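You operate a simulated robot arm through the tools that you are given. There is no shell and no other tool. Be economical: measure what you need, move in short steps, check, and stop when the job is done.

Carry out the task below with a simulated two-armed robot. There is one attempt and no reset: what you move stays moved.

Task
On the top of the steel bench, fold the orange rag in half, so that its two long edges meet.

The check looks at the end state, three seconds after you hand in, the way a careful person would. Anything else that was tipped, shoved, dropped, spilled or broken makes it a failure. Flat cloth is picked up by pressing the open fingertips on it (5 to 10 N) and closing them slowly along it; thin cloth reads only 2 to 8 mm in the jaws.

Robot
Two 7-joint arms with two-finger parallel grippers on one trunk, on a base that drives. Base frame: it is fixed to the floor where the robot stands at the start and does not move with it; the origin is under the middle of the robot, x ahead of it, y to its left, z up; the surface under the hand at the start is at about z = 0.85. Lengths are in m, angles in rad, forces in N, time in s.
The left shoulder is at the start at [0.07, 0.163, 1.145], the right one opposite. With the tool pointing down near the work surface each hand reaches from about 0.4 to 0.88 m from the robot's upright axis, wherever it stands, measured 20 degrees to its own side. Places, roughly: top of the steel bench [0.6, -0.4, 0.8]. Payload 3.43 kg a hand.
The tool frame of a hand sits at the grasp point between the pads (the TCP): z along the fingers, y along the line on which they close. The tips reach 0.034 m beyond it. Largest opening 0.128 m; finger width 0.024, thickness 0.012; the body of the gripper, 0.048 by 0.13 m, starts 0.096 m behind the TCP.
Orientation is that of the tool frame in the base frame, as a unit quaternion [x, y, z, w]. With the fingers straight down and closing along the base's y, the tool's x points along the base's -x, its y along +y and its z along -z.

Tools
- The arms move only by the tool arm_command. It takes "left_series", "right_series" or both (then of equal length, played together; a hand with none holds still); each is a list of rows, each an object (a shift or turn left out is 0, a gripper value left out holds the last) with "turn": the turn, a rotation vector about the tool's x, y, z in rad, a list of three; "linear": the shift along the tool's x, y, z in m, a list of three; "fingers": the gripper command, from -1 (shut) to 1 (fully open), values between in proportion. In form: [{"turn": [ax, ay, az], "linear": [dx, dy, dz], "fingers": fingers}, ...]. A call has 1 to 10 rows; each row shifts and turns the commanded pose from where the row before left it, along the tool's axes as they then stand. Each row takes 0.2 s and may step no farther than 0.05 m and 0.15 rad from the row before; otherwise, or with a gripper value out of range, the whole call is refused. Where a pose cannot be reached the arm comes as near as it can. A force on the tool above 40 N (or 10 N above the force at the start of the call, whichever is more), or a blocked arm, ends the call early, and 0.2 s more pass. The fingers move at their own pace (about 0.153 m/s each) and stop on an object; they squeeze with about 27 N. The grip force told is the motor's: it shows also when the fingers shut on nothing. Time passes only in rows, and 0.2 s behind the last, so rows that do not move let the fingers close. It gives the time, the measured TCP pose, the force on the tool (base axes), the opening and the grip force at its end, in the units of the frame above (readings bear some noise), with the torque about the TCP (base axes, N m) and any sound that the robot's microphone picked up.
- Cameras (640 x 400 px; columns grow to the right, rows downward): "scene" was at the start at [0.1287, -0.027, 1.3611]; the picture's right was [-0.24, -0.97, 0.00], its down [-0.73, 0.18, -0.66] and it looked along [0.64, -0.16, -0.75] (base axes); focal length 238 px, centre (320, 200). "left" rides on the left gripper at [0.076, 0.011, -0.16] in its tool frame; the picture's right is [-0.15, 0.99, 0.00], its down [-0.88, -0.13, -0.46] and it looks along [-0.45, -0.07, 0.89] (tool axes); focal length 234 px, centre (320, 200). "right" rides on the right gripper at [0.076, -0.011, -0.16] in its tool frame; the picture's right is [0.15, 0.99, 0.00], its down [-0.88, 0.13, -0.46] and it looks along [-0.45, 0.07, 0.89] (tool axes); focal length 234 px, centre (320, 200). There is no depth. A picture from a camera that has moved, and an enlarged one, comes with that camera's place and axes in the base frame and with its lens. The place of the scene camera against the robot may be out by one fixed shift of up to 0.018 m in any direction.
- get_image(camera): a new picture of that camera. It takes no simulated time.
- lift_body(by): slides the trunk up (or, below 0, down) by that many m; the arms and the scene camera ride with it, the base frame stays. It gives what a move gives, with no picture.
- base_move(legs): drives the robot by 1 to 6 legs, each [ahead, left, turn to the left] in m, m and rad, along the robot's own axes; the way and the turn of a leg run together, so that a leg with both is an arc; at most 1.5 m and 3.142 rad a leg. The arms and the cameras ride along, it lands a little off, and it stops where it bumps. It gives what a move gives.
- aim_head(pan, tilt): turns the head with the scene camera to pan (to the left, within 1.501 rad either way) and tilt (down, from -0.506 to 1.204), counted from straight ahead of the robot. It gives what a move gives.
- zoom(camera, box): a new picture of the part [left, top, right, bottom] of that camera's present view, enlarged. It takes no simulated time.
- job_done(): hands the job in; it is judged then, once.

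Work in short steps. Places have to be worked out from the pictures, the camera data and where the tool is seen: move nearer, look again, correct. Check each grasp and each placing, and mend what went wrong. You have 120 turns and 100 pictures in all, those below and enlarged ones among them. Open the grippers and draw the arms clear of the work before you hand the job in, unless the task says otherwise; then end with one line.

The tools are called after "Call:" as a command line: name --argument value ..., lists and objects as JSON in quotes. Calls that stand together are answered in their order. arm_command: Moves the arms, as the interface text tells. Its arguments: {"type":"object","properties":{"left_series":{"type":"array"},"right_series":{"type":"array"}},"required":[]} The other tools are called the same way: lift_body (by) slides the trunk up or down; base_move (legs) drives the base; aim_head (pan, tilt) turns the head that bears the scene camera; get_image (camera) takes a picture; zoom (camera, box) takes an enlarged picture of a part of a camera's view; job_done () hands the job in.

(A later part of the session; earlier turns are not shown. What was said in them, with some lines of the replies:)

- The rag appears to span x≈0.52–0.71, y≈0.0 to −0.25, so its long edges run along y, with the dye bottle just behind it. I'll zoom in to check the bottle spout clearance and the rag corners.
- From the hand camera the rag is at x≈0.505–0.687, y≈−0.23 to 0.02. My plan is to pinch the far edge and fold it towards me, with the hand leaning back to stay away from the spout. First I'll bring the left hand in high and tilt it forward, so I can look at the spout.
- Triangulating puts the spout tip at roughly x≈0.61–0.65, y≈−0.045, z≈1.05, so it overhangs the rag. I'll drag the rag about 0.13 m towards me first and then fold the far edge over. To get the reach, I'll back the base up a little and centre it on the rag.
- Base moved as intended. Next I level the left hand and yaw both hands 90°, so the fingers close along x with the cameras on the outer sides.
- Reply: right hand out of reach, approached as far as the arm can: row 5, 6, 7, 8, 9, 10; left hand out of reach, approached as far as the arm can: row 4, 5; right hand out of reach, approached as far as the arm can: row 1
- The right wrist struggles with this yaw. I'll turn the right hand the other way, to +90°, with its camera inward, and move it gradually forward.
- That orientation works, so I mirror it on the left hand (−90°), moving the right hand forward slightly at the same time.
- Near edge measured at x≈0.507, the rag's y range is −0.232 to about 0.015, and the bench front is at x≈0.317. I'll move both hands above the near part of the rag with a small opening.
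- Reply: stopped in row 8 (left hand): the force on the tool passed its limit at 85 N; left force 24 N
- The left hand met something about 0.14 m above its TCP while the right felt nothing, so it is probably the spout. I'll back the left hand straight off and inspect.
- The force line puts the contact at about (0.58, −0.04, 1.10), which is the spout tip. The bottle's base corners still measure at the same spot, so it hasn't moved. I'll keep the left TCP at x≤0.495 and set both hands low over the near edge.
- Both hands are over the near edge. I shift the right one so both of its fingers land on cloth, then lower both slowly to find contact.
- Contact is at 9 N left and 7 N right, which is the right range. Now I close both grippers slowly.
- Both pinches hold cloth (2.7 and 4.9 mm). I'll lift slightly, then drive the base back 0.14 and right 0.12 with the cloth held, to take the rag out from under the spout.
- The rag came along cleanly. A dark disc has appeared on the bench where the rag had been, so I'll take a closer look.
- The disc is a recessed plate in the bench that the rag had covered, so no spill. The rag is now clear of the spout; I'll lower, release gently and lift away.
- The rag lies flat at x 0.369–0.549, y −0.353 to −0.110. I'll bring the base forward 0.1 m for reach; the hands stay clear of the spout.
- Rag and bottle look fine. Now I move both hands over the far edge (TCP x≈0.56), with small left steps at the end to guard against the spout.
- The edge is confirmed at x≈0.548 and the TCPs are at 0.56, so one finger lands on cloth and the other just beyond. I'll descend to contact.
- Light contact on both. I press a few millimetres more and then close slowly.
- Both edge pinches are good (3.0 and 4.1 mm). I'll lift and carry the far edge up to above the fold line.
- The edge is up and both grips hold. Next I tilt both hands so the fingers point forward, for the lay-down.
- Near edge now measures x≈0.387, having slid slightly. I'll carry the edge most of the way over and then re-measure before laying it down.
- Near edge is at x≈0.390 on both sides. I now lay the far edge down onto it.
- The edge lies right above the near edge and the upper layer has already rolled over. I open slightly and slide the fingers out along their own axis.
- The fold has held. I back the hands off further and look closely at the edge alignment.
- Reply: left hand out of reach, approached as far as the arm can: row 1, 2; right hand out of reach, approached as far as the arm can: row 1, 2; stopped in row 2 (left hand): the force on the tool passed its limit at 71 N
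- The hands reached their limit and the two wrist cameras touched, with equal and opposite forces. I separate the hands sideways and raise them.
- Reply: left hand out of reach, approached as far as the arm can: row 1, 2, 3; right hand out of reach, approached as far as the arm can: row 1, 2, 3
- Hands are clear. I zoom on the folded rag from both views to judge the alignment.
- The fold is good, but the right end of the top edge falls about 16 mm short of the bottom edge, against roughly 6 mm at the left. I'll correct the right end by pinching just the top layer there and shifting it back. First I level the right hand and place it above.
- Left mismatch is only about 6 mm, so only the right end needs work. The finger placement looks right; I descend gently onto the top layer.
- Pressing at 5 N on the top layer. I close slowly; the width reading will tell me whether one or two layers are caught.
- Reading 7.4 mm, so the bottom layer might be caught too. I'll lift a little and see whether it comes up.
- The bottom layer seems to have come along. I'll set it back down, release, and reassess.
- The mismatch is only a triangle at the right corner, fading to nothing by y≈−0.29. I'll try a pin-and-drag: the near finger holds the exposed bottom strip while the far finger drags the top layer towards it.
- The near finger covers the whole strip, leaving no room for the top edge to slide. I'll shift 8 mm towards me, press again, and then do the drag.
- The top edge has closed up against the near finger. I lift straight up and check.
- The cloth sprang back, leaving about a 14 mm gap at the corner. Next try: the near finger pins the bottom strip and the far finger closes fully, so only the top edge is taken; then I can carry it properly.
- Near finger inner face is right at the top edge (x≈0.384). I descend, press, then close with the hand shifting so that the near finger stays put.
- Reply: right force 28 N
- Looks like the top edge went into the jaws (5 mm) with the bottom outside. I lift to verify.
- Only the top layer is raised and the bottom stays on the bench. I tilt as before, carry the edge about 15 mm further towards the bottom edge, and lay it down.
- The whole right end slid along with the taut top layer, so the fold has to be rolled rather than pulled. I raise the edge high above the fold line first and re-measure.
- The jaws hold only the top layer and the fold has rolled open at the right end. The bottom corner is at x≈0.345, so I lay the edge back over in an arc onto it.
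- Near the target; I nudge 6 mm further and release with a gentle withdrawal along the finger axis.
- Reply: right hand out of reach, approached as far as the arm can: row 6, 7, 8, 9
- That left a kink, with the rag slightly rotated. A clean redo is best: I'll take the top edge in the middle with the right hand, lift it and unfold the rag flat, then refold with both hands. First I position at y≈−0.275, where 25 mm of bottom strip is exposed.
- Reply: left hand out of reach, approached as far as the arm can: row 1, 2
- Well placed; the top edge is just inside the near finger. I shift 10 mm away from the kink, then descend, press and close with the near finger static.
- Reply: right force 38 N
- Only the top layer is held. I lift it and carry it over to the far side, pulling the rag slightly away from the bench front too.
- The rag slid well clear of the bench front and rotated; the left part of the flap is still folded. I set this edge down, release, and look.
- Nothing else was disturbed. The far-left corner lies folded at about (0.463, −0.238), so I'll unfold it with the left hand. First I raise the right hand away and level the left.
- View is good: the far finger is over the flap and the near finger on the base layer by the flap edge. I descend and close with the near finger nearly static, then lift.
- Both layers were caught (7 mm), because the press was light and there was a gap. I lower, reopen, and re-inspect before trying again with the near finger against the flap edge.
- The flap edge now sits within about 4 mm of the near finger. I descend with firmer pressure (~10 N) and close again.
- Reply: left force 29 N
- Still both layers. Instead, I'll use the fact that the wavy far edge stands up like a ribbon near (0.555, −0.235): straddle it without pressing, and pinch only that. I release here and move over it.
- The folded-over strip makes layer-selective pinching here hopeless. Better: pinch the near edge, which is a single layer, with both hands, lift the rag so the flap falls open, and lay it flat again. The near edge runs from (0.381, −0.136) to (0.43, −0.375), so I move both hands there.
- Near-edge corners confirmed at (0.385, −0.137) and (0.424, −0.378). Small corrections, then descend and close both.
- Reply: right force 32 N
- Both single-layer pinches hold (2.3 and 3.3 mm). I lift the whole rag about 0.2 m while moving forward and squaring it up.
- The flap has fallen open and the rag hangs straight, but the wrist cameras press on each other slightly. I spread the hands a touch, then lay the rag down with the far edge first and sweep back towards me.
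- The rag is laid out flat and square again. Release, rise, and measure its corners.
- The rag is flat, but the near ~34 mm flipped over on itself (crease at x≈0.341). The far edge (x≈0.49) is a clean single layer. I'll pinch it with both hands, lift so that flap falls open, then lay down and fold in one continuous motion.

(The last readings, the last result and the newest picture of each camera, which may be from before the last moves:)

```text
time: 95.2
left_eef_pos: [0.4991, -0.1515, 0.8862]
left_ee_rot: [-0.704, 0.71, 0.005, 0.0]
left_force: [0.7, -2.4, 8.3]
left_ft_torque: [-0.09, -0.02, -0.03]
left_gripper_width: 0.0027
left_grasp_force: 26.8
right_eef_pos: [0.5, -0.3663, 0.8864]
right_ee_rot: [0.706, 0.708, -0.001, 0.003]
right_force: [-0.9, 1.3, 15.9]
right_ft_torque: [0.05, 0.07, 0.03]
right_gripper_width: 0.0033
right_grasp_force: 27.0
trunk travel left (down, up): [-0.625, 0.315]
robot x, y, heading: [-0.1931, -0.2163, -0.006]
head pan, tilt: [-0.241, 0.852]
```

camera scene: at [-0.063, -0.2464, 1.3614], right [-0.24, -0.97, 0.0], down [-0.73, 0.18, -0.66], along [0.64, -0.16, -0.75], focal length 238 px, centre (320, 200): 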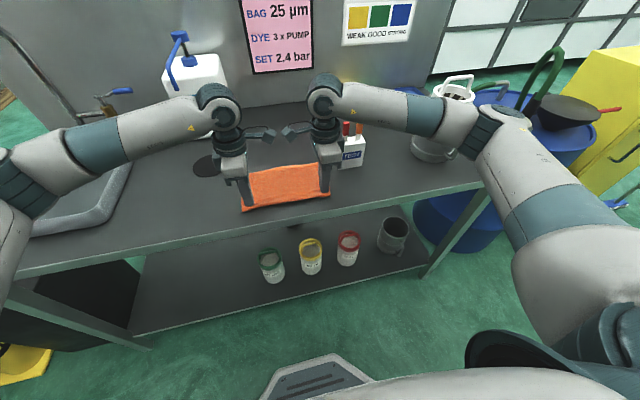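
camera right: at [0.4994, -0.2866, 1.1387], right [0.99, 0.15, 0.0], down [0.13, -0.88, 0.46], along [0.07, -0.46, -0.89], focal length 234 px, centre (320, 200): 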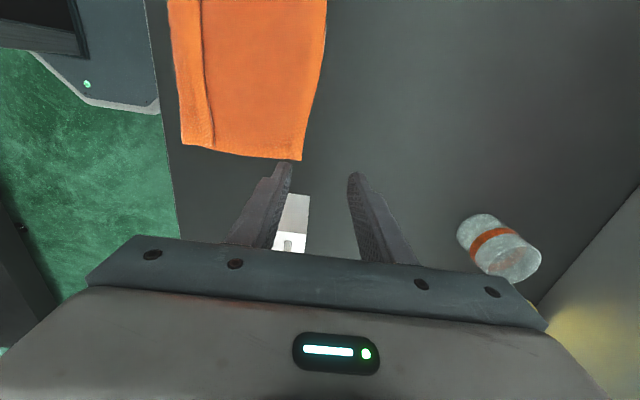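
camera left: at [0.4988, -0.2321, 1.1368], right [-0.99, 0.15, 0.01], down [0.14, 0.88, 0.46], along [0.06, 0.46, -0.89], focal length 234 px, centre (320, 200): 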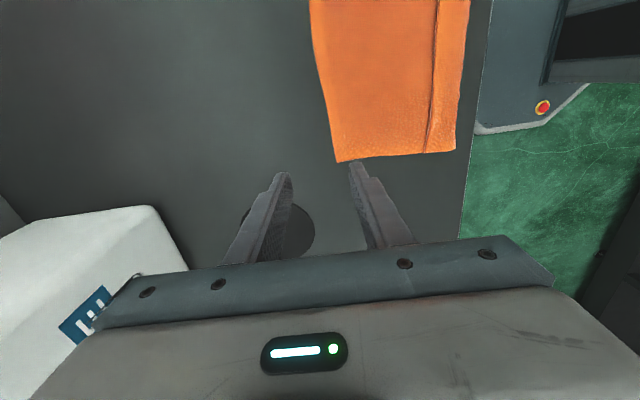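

Both pinched (2.7 and 3.3 mm). Lift straight up ~0.2 m, drifting to x≈0.42 so the rag hangs free.

Call:
arm_command --left_series '[{"linear": [0, 0, -0.02]}, {"linear": [0, 0, -0.02]}, {"linear": [0, 0, -0.02]}, {"linear": [0, 0.005, -0.02]}, {"linear": [0, 0.01, -0.02]}, {"linear": [0, 0.01, -0.02]}, {"linear": [0, 0.015, -0.02]}, {"linear": [0, 0.015, -0.02]}, {"linear": [0, 0.015, -0.02]}, {"linear": [0, 0.01, -0.03]}]' --right_series '[{"linear": [0, 0, -0.02]}, {"linear": [0, 0, -0.02]}, {"linear": [0, 0, -0.02]}, {"linear": [0, -0.005, -0.02]}, {"linear": [0, -0.01, -0.02]}, {"linear": [0, -0.01, -0.02]}, {"linear": [0, -0.015, -0.02]}, {"linear": [0, -0.015, -0.02]}, {"linear": [0, -0.015, -0.02]}, {"linear": [0, -0.01, -0.03]}]'

Call:
zoom --camera "scene" --box '[160, 20, 400, 220]'

```text
time: 97.4
left_eef_pos: [0.4222, -0.1542, 1.0989]
left_ee_rot: [-0.705, 0.71, 0.005, 0.0]
left_force: [0.0, -1.2, 0.1]
left_ft_torque: [-0.02, -0.05, 0.01]
left_gripper_width: 0.0026
left_grasp_force: 26.9
right_eef_pos: [0.4212, -0.3639, 1.0951]
right_ee_rot: [0.706, 0.709, -0.002, 0.002]
right_force: [0.2, -0.4, 0.7]
right_ft_torque: [0.0, -0.06, -0.02]
right_gripper_width: 0.0025
right_grasp_force: 27.0
trunk travel left (down, up): [-0.625, 0.315]
robot x, y, heading: [-0.19, -0.2211, -0.002]
head pan, tilt: [-0.241, 0.852]
```

```text
2.00 times, centred on (280, 120) of scene
camera zoom: at [-0.0639, -0.2465, 1.3612], right [-0.24, -0.97, 0.0], down [-0.73, 0.18, -0.66], along [0.64, -0.16, -0.75], focal length 477 px, centre (400, 360)
```

zoom: 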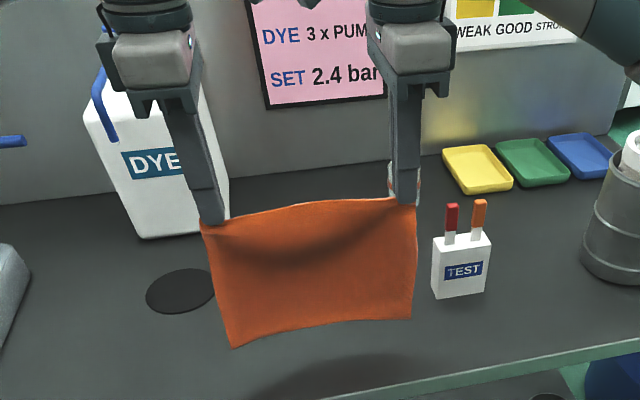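

The rag hangs fully open and straight. I lower until the near edge touches, then move forward to lay the near half down.

Call:
arm_command --left_series '[{"linear": [0, 0, 0.022]}, {"linear": [0, 0, 0.025]}, {"linear": [0, -0.018, 0.017]}, {"linear": [0, -0.025, 0.02]}, {"linear": [0, -0.025, 0.025]}, {"linear": [0, -0.015, 0.02]}, {}]' --right_series '[{"linear": [0, 0, 0.019]}, {"linear": [0, 0, 0.025]}, {"linear": [0, 0.018, 0.017]}, {"linear": [0, 0.025, 0.02]}, {"linear": [0, 0.025, 0.025]}, {"linear": [0, 0.015, 0.02]}, {}]'

Call:
get_image --camera "right"

```text
time: 99.0
left_eef_pos: [0.5064, -0.1522, 0.9671]
left_ee_rot: [-0.705, 0.709, 0.007, 0.0]
left_force: [-0.4, -0.9, 0.2]
left_ft_torque: [-0.03, -0.05, -0.02]
left_gripper_width: 0.0027
left_grasp_force: 27.1
right_eef_pos: [0.5031, -0.3659, 0.9699]
right_ee_rot: [0.706, 0.708, -0.003, 0.002]
right_force: [0.1, 0.5, 0.4]
right_ft_torque: [0.02, -0.04, 0.02]
right_gripper_width: 0.0025
right_grasp_force: 26.9
trunk travel left (down, up): [-0.625, 0.315]
robot x, y, heading: [-0.1872, -0.2198, -0.005]
head pan, tilt: [-0.241, 0.852]
```

```text
7 pictures are left
camera right: at [0.4925, -0.2898, 1.1283], right [0.99, 0.15, 0.0], down [0.13, -0.88, 0.46], along [0.07, -0.46, -0.89], focal length 234 px, centre (320, 200)
```

right: 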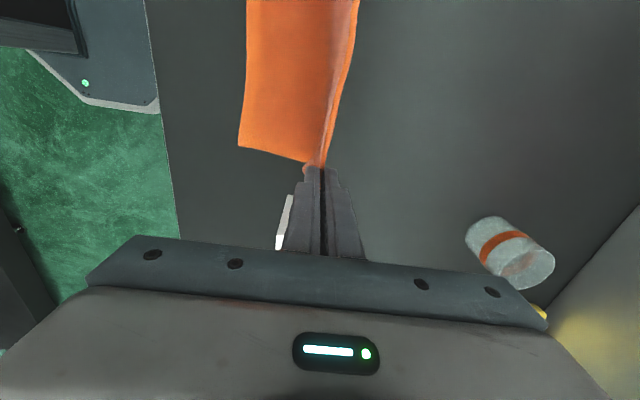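

Near edge sits at x≈0.409 (right side). Now I tilt both hands forward and carry the far edge most of the way back over.

Call:
arm_command --left_series '[{"turn": [0.1333, 0, 0]}, {"turn": [0.1333, 0, 0]}, {"turn": [0.1333, 0, 0]}, {"turn": [0.1333, 0, 0]}, {"turn": [0.1333, 0, 0]}, {"turn": [0.1333, 0, 0]}, {"linear": [0, 0.0245, -0.018]}, {"linear": [0, 0.0296, -0.0089]}, {"linear": [0, 0.0325, -0.0019]}, {}]' --right_series '[{"turn": [-0.1333, 0, 0]}, {"turn": [-0.1333, 0, 0]}, {"turn": [-0.1333, 0, 0]}, {"turn": [-0.1333, 0, 0]}, {"turn": [-0.1333, 0, 0]}, {"turn": [-0.1333, 0, 0]}, {"linear": [0, -0.0245, -0.018]}, {"linear": [0, -0.0296, -0.0089]}, {"linear": [0, -0.0325, -0.0019]}, {}]'

Call:
get_image --camera "left"

Call:
get_image --camera "right"

```text
time: 101.2
left_eef_pos: [0.4226, -0.1517, 0.9248]
left_ee_rot: [-0.65, 0.655, -0.271, 0.275]
left_force: [0.5, -1.0, -0.2]
left_ft_torque: [0.0, 0.04, 0.01]
left_gripper_width: 0.0022
left_grasp_force: 26.6
right_eef_pos: [0.4243, -0.3647, 0.9273]
right_ee_rot: [0.65, 0.653, 0.273, 0.277]
right_force: [-0.6, 1.6, 0.5]
right_ft_torque: [-0.01, 0.03, 0.01]
right_gripper_width: 0.0025
right_grasp_force: 27.0
trunk travel left (down, up): [-0.625, 0.315]
robot x, y, heading: [-0.192, -0.2181, 0.002]
head pan, tilt: [-0.241, 0.852]
```

```text
6 pictures are left
camera left: at [0.3012, -0.2295, 1.029], right [-0.7, 0.16, -0.7], down [-0.23, 0.88, 0.42], along [0.68, 0.45, -0.58], focal length 234 px, centre (320, 200)
```

left: 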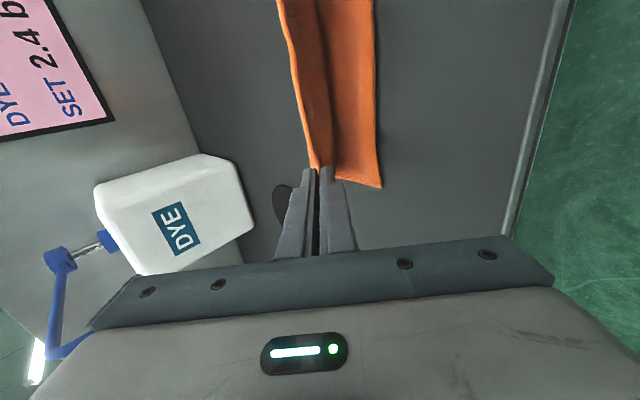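

```text
5 pictures are left
camera right: at [0.3019, -0.291, 1.0287], right [0.69, 0.15, 0.71], down [-0.23, -0.88, 0.42], along [0.69, -0.45, -0.57], focal length 234 px, centre (320, 200)
```

right: 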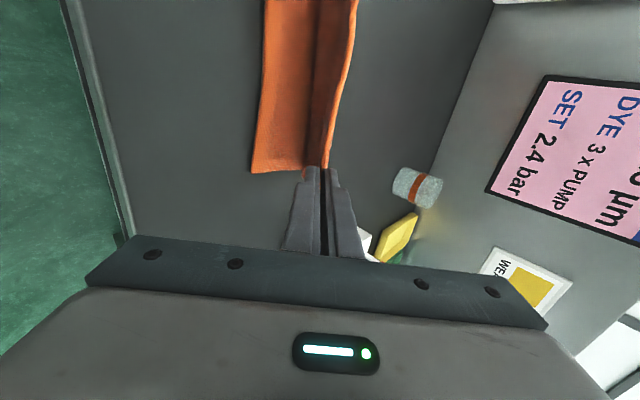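

Near edge at x≈0.414 (left) and 0.411 (right). I lay the far edge down with the corrected landing (further on the right than last time), then release and withdraw along the fingers.

Call:
arm_command --left_series '[{"linear": [0, 0.0227, 0.0018]}, {"linear": [0, 0.0227, 0.0018]}, {}, {"fingers": -0.9}, {"fingers": -0.8}, {}, {"linear": [0, 0, -0.008]}, {"linear": [0, 0, -0.01]}, {"linear": [0, 0, -0.015]}, {"linear": [0, 0, -0.03]}]' --right_series '[{"linear": [0, -0.0274, -0.0013]}, {"linear": [0, -0.0274, -0.0013]}, {}, {"fingers": -0.9}, {"fingers": -0.8}, {}, {"linear": [0, 0, -0.008]}, {"linear": [0, 0, -0.01]}, {"linear": [0, 0, -0.015]}, {"linear": [0, 0, -0.03]}]'

Call:
arm_command --left_series '[{"linear": [-0.02, -0.01, -0.01]}, {"linear": [-0.03, -0.02, -0.02]}, {"linear": [-0.03, -0.02, -0.02]}, {"linear": [-0.03, -0.01, -0.01]}]' --right_series '[{"linear": [-0.02, 0.01, -0.01]}, {"linear": [-0.03, 0.02, -0.02]}, {"linear": [-0.03, 0.02, -0.02]}, {"linear": [-0.02, 0.01, -0.01]}]'

Call:
zoom --camera "scene" --box '[210, 140, 350, 225]'

```text
time: 103.4
left_eef_pos: [0.3483, -0.15, 0.9355]
left_ee_rot: [-0.651, 0.655, -0.27, 0.274]
left_force: [-0.1, -0.6, 0.4]
left_ft_torque: [0.01, -0.02, -0.01]
left_gripper_width: 0.0127
left_grasp_force: 0.0
right_eef_pos: [0.3411, -0.3647, 0.9326]
right_ee_rot: [0.649, 0.653, 0.273, 0.278]
right_force: [-0.3, -0.7, 0.1]
right_ft_torque: [-0.01, -0.03, 0.02]
right_gripper_width: 0.013
right_grasp_force: 0.0
right hand out of reach, approached as far as the arm can: row 10
trunk travel left (down, up): [-0.625, 0.315]
robot x, y, heading: [-0.1873, -0.2159, -0.004]
head pan, tilt: [-0.241, 0.852]
```

```text
time: 104.4
left_eef_pos: [0.3486, -0.0414, 1.0206]
left_ee_rot: [-0.649, 0.656, -0.27, 0.274]
left_force: [-0.1, 0.1, 0.7]
left_ft_torque: [-0.02, 0.03, -0.04]
left_gripper_width: 0.0128
left_grasp_force: 0.0
right_eef_pos: [0.356, -0.4582, 1.0165]
right_ee_rot: [0.649, 0.654, 0.273, 0.277]
right_force: [-0.1, 0.2, -0.2]
right_ft_torque: [-0.01, -0.02, -0.03]
right_gripper_width: 0.0126
right_grasp_force: 0.1
right hand out of reach, approached as far as the arm can: row 1, 2
trunk travel left (down, up): [-0.625, 0.315]
robot x, y, heading: [-0.1898, -0.2196, -0.009]
head pan, tilt: [-0.241, 0.852]
```

```text
4.57 times, centred on (280, 182) of scene
camera zoom: at [-0.0635, -0.2456, 1.3613], right [-0.24, -0.97, 0.0], down [-0.73, 0.18, -0.66], along [0.64, -0.16, -0.75], focal length 1090 px, centre (503, 280)
```

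zoom: 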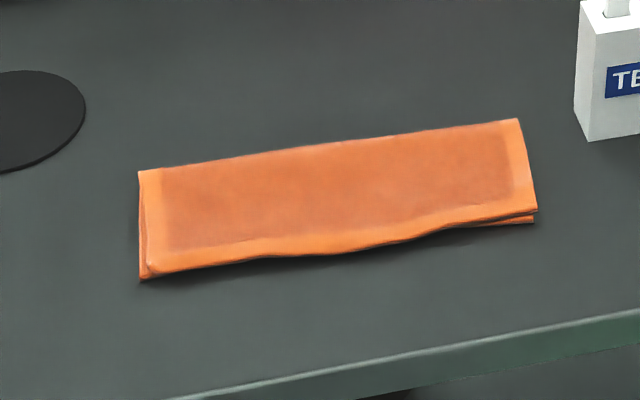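

The long edges now meet along the full length, within a few millimetres. I'll open the grippers, raise the hands, back the base away, and check the whole scene.

Call:
arm_command --left_series '[{"linear": [0, -0.02, -0.02]}, {"linear": [0, -0.02, -0.02], "fingers": 1}, {}, {}]' --right_series '[{"linear": [0, 0.02, -0.02]}, {"linear": [0, 0.02, -0.02], "fingers": 1}, {}, {}]'

Call:
base_move --legs '[[-0.2, 0, 0]]'

Call:
get_image --camera "scene"

Call:
zoom --camera "scene" --box '[160, 20, 400, 200]'

```text
time: 105.4
left_eef_pos: [0.3503, -0.0444, 1.079]
left_ee_rot: [-0.649, 0.656, -0.27, 0.275]
left_force: [0.2, -0.3, 0.1]
left_ft_torque: [-0.03, -0.02, 0.03]
left_gripper_width: 0.1281
left_grasp_force: 0.0
right_eef_pos: [0.3567, -0.4601, 1.074]
right_ee_rot: [0.649, 0.654, 0.273, 0.278]
right_force: [0.3, 1.0, 0.6]
right_ft_torque: [0.0, -0.01, 0.01]
right_gripper_width: 0.128
right_grasp_force: 0.1
trunk travel left (down, up): [-0.625, 0.315]
robot x, y, heading: [-0.1877, -0.2223, -0.002]
head pan, tilt: [-0.241, 0.852]
```

```text
time: 107.0
left_eef_pos: [0.1519, -0.042, 1.0785]
left_ee_rot: [-0.65, 0.655, -0.271, 0.274]
left_force: [-0.4, 0.1, 0.1]
left_ft_torque: [0.04, 0.0, -0.02]
left_gripper_width: 0.1279
left_grasp_force: 0.1
right_eef_pos: [0.1573, -0.4598, 1.0732]
right_ee_rot: [0.65, 0.653, 0.273, 0.277]
right_force: [-0.5, -0.7, 1.1]
right_ft_torque: [0.0, -0.01, -0.02]
right_gripper_width: 0.1279
right_grasp_force: 0.0
trunk travel left (down, up): [-0.625, 0.315]
robot x, y, heading: [-0.3887, -0.2213, -0.004]
head pan, tilt: [-0.241, 0.852]
```

```text
3 pictures are left
camera scene: at [-0.2608, -0.2462, 1.3612], right [-0.24, -0.97, 0.0], down [-0.73, 0.18, -0.66], along [0.64, -0.16, -0.75], focal length 238 px, centre (320, 200)
```

scene: 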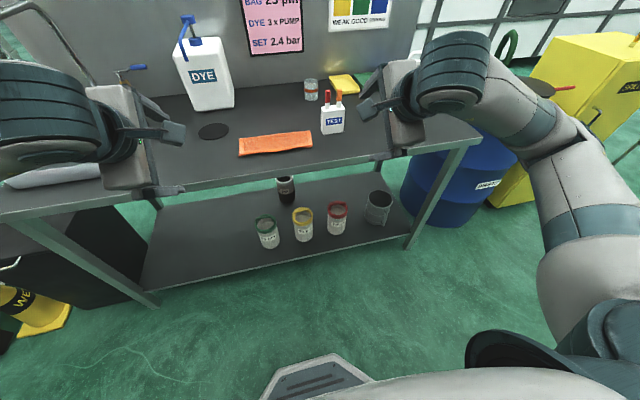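

```text
2.22 times, centred on (280, 110) of scene
camera zoom: at [-0.2608, -0.2462, 1.3612], right [-0.24, -0.97, 0.0], down [-0.73, 0.18, -0.66], along [0.64, -0.16, -0.75], focal length 530 px, centre (409, 400)
```

zoom: 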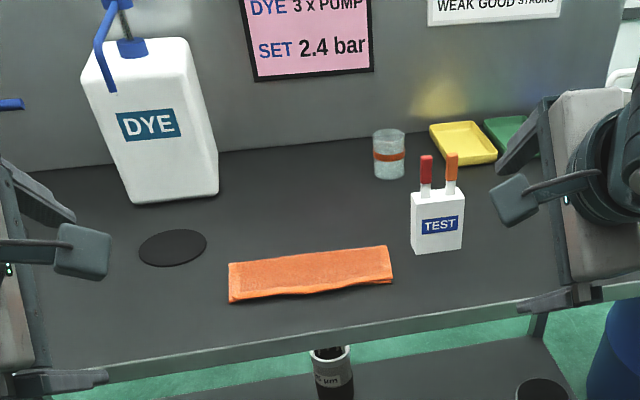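

The rag is folded in half with its long edges together, and nothing else looks displaced. The grippers are open and the arms are clear, so I'm handing in.

Call:
job_done

```text
The job is handed in.
```

The orange rag is folded in half on the steel bench, its two long edges meeting within about 5 mm. It sits roughly 0.1 m nearer the bench front than before; my left hand bumped the dye bottle's spout once, but the bottle did not appear to move.
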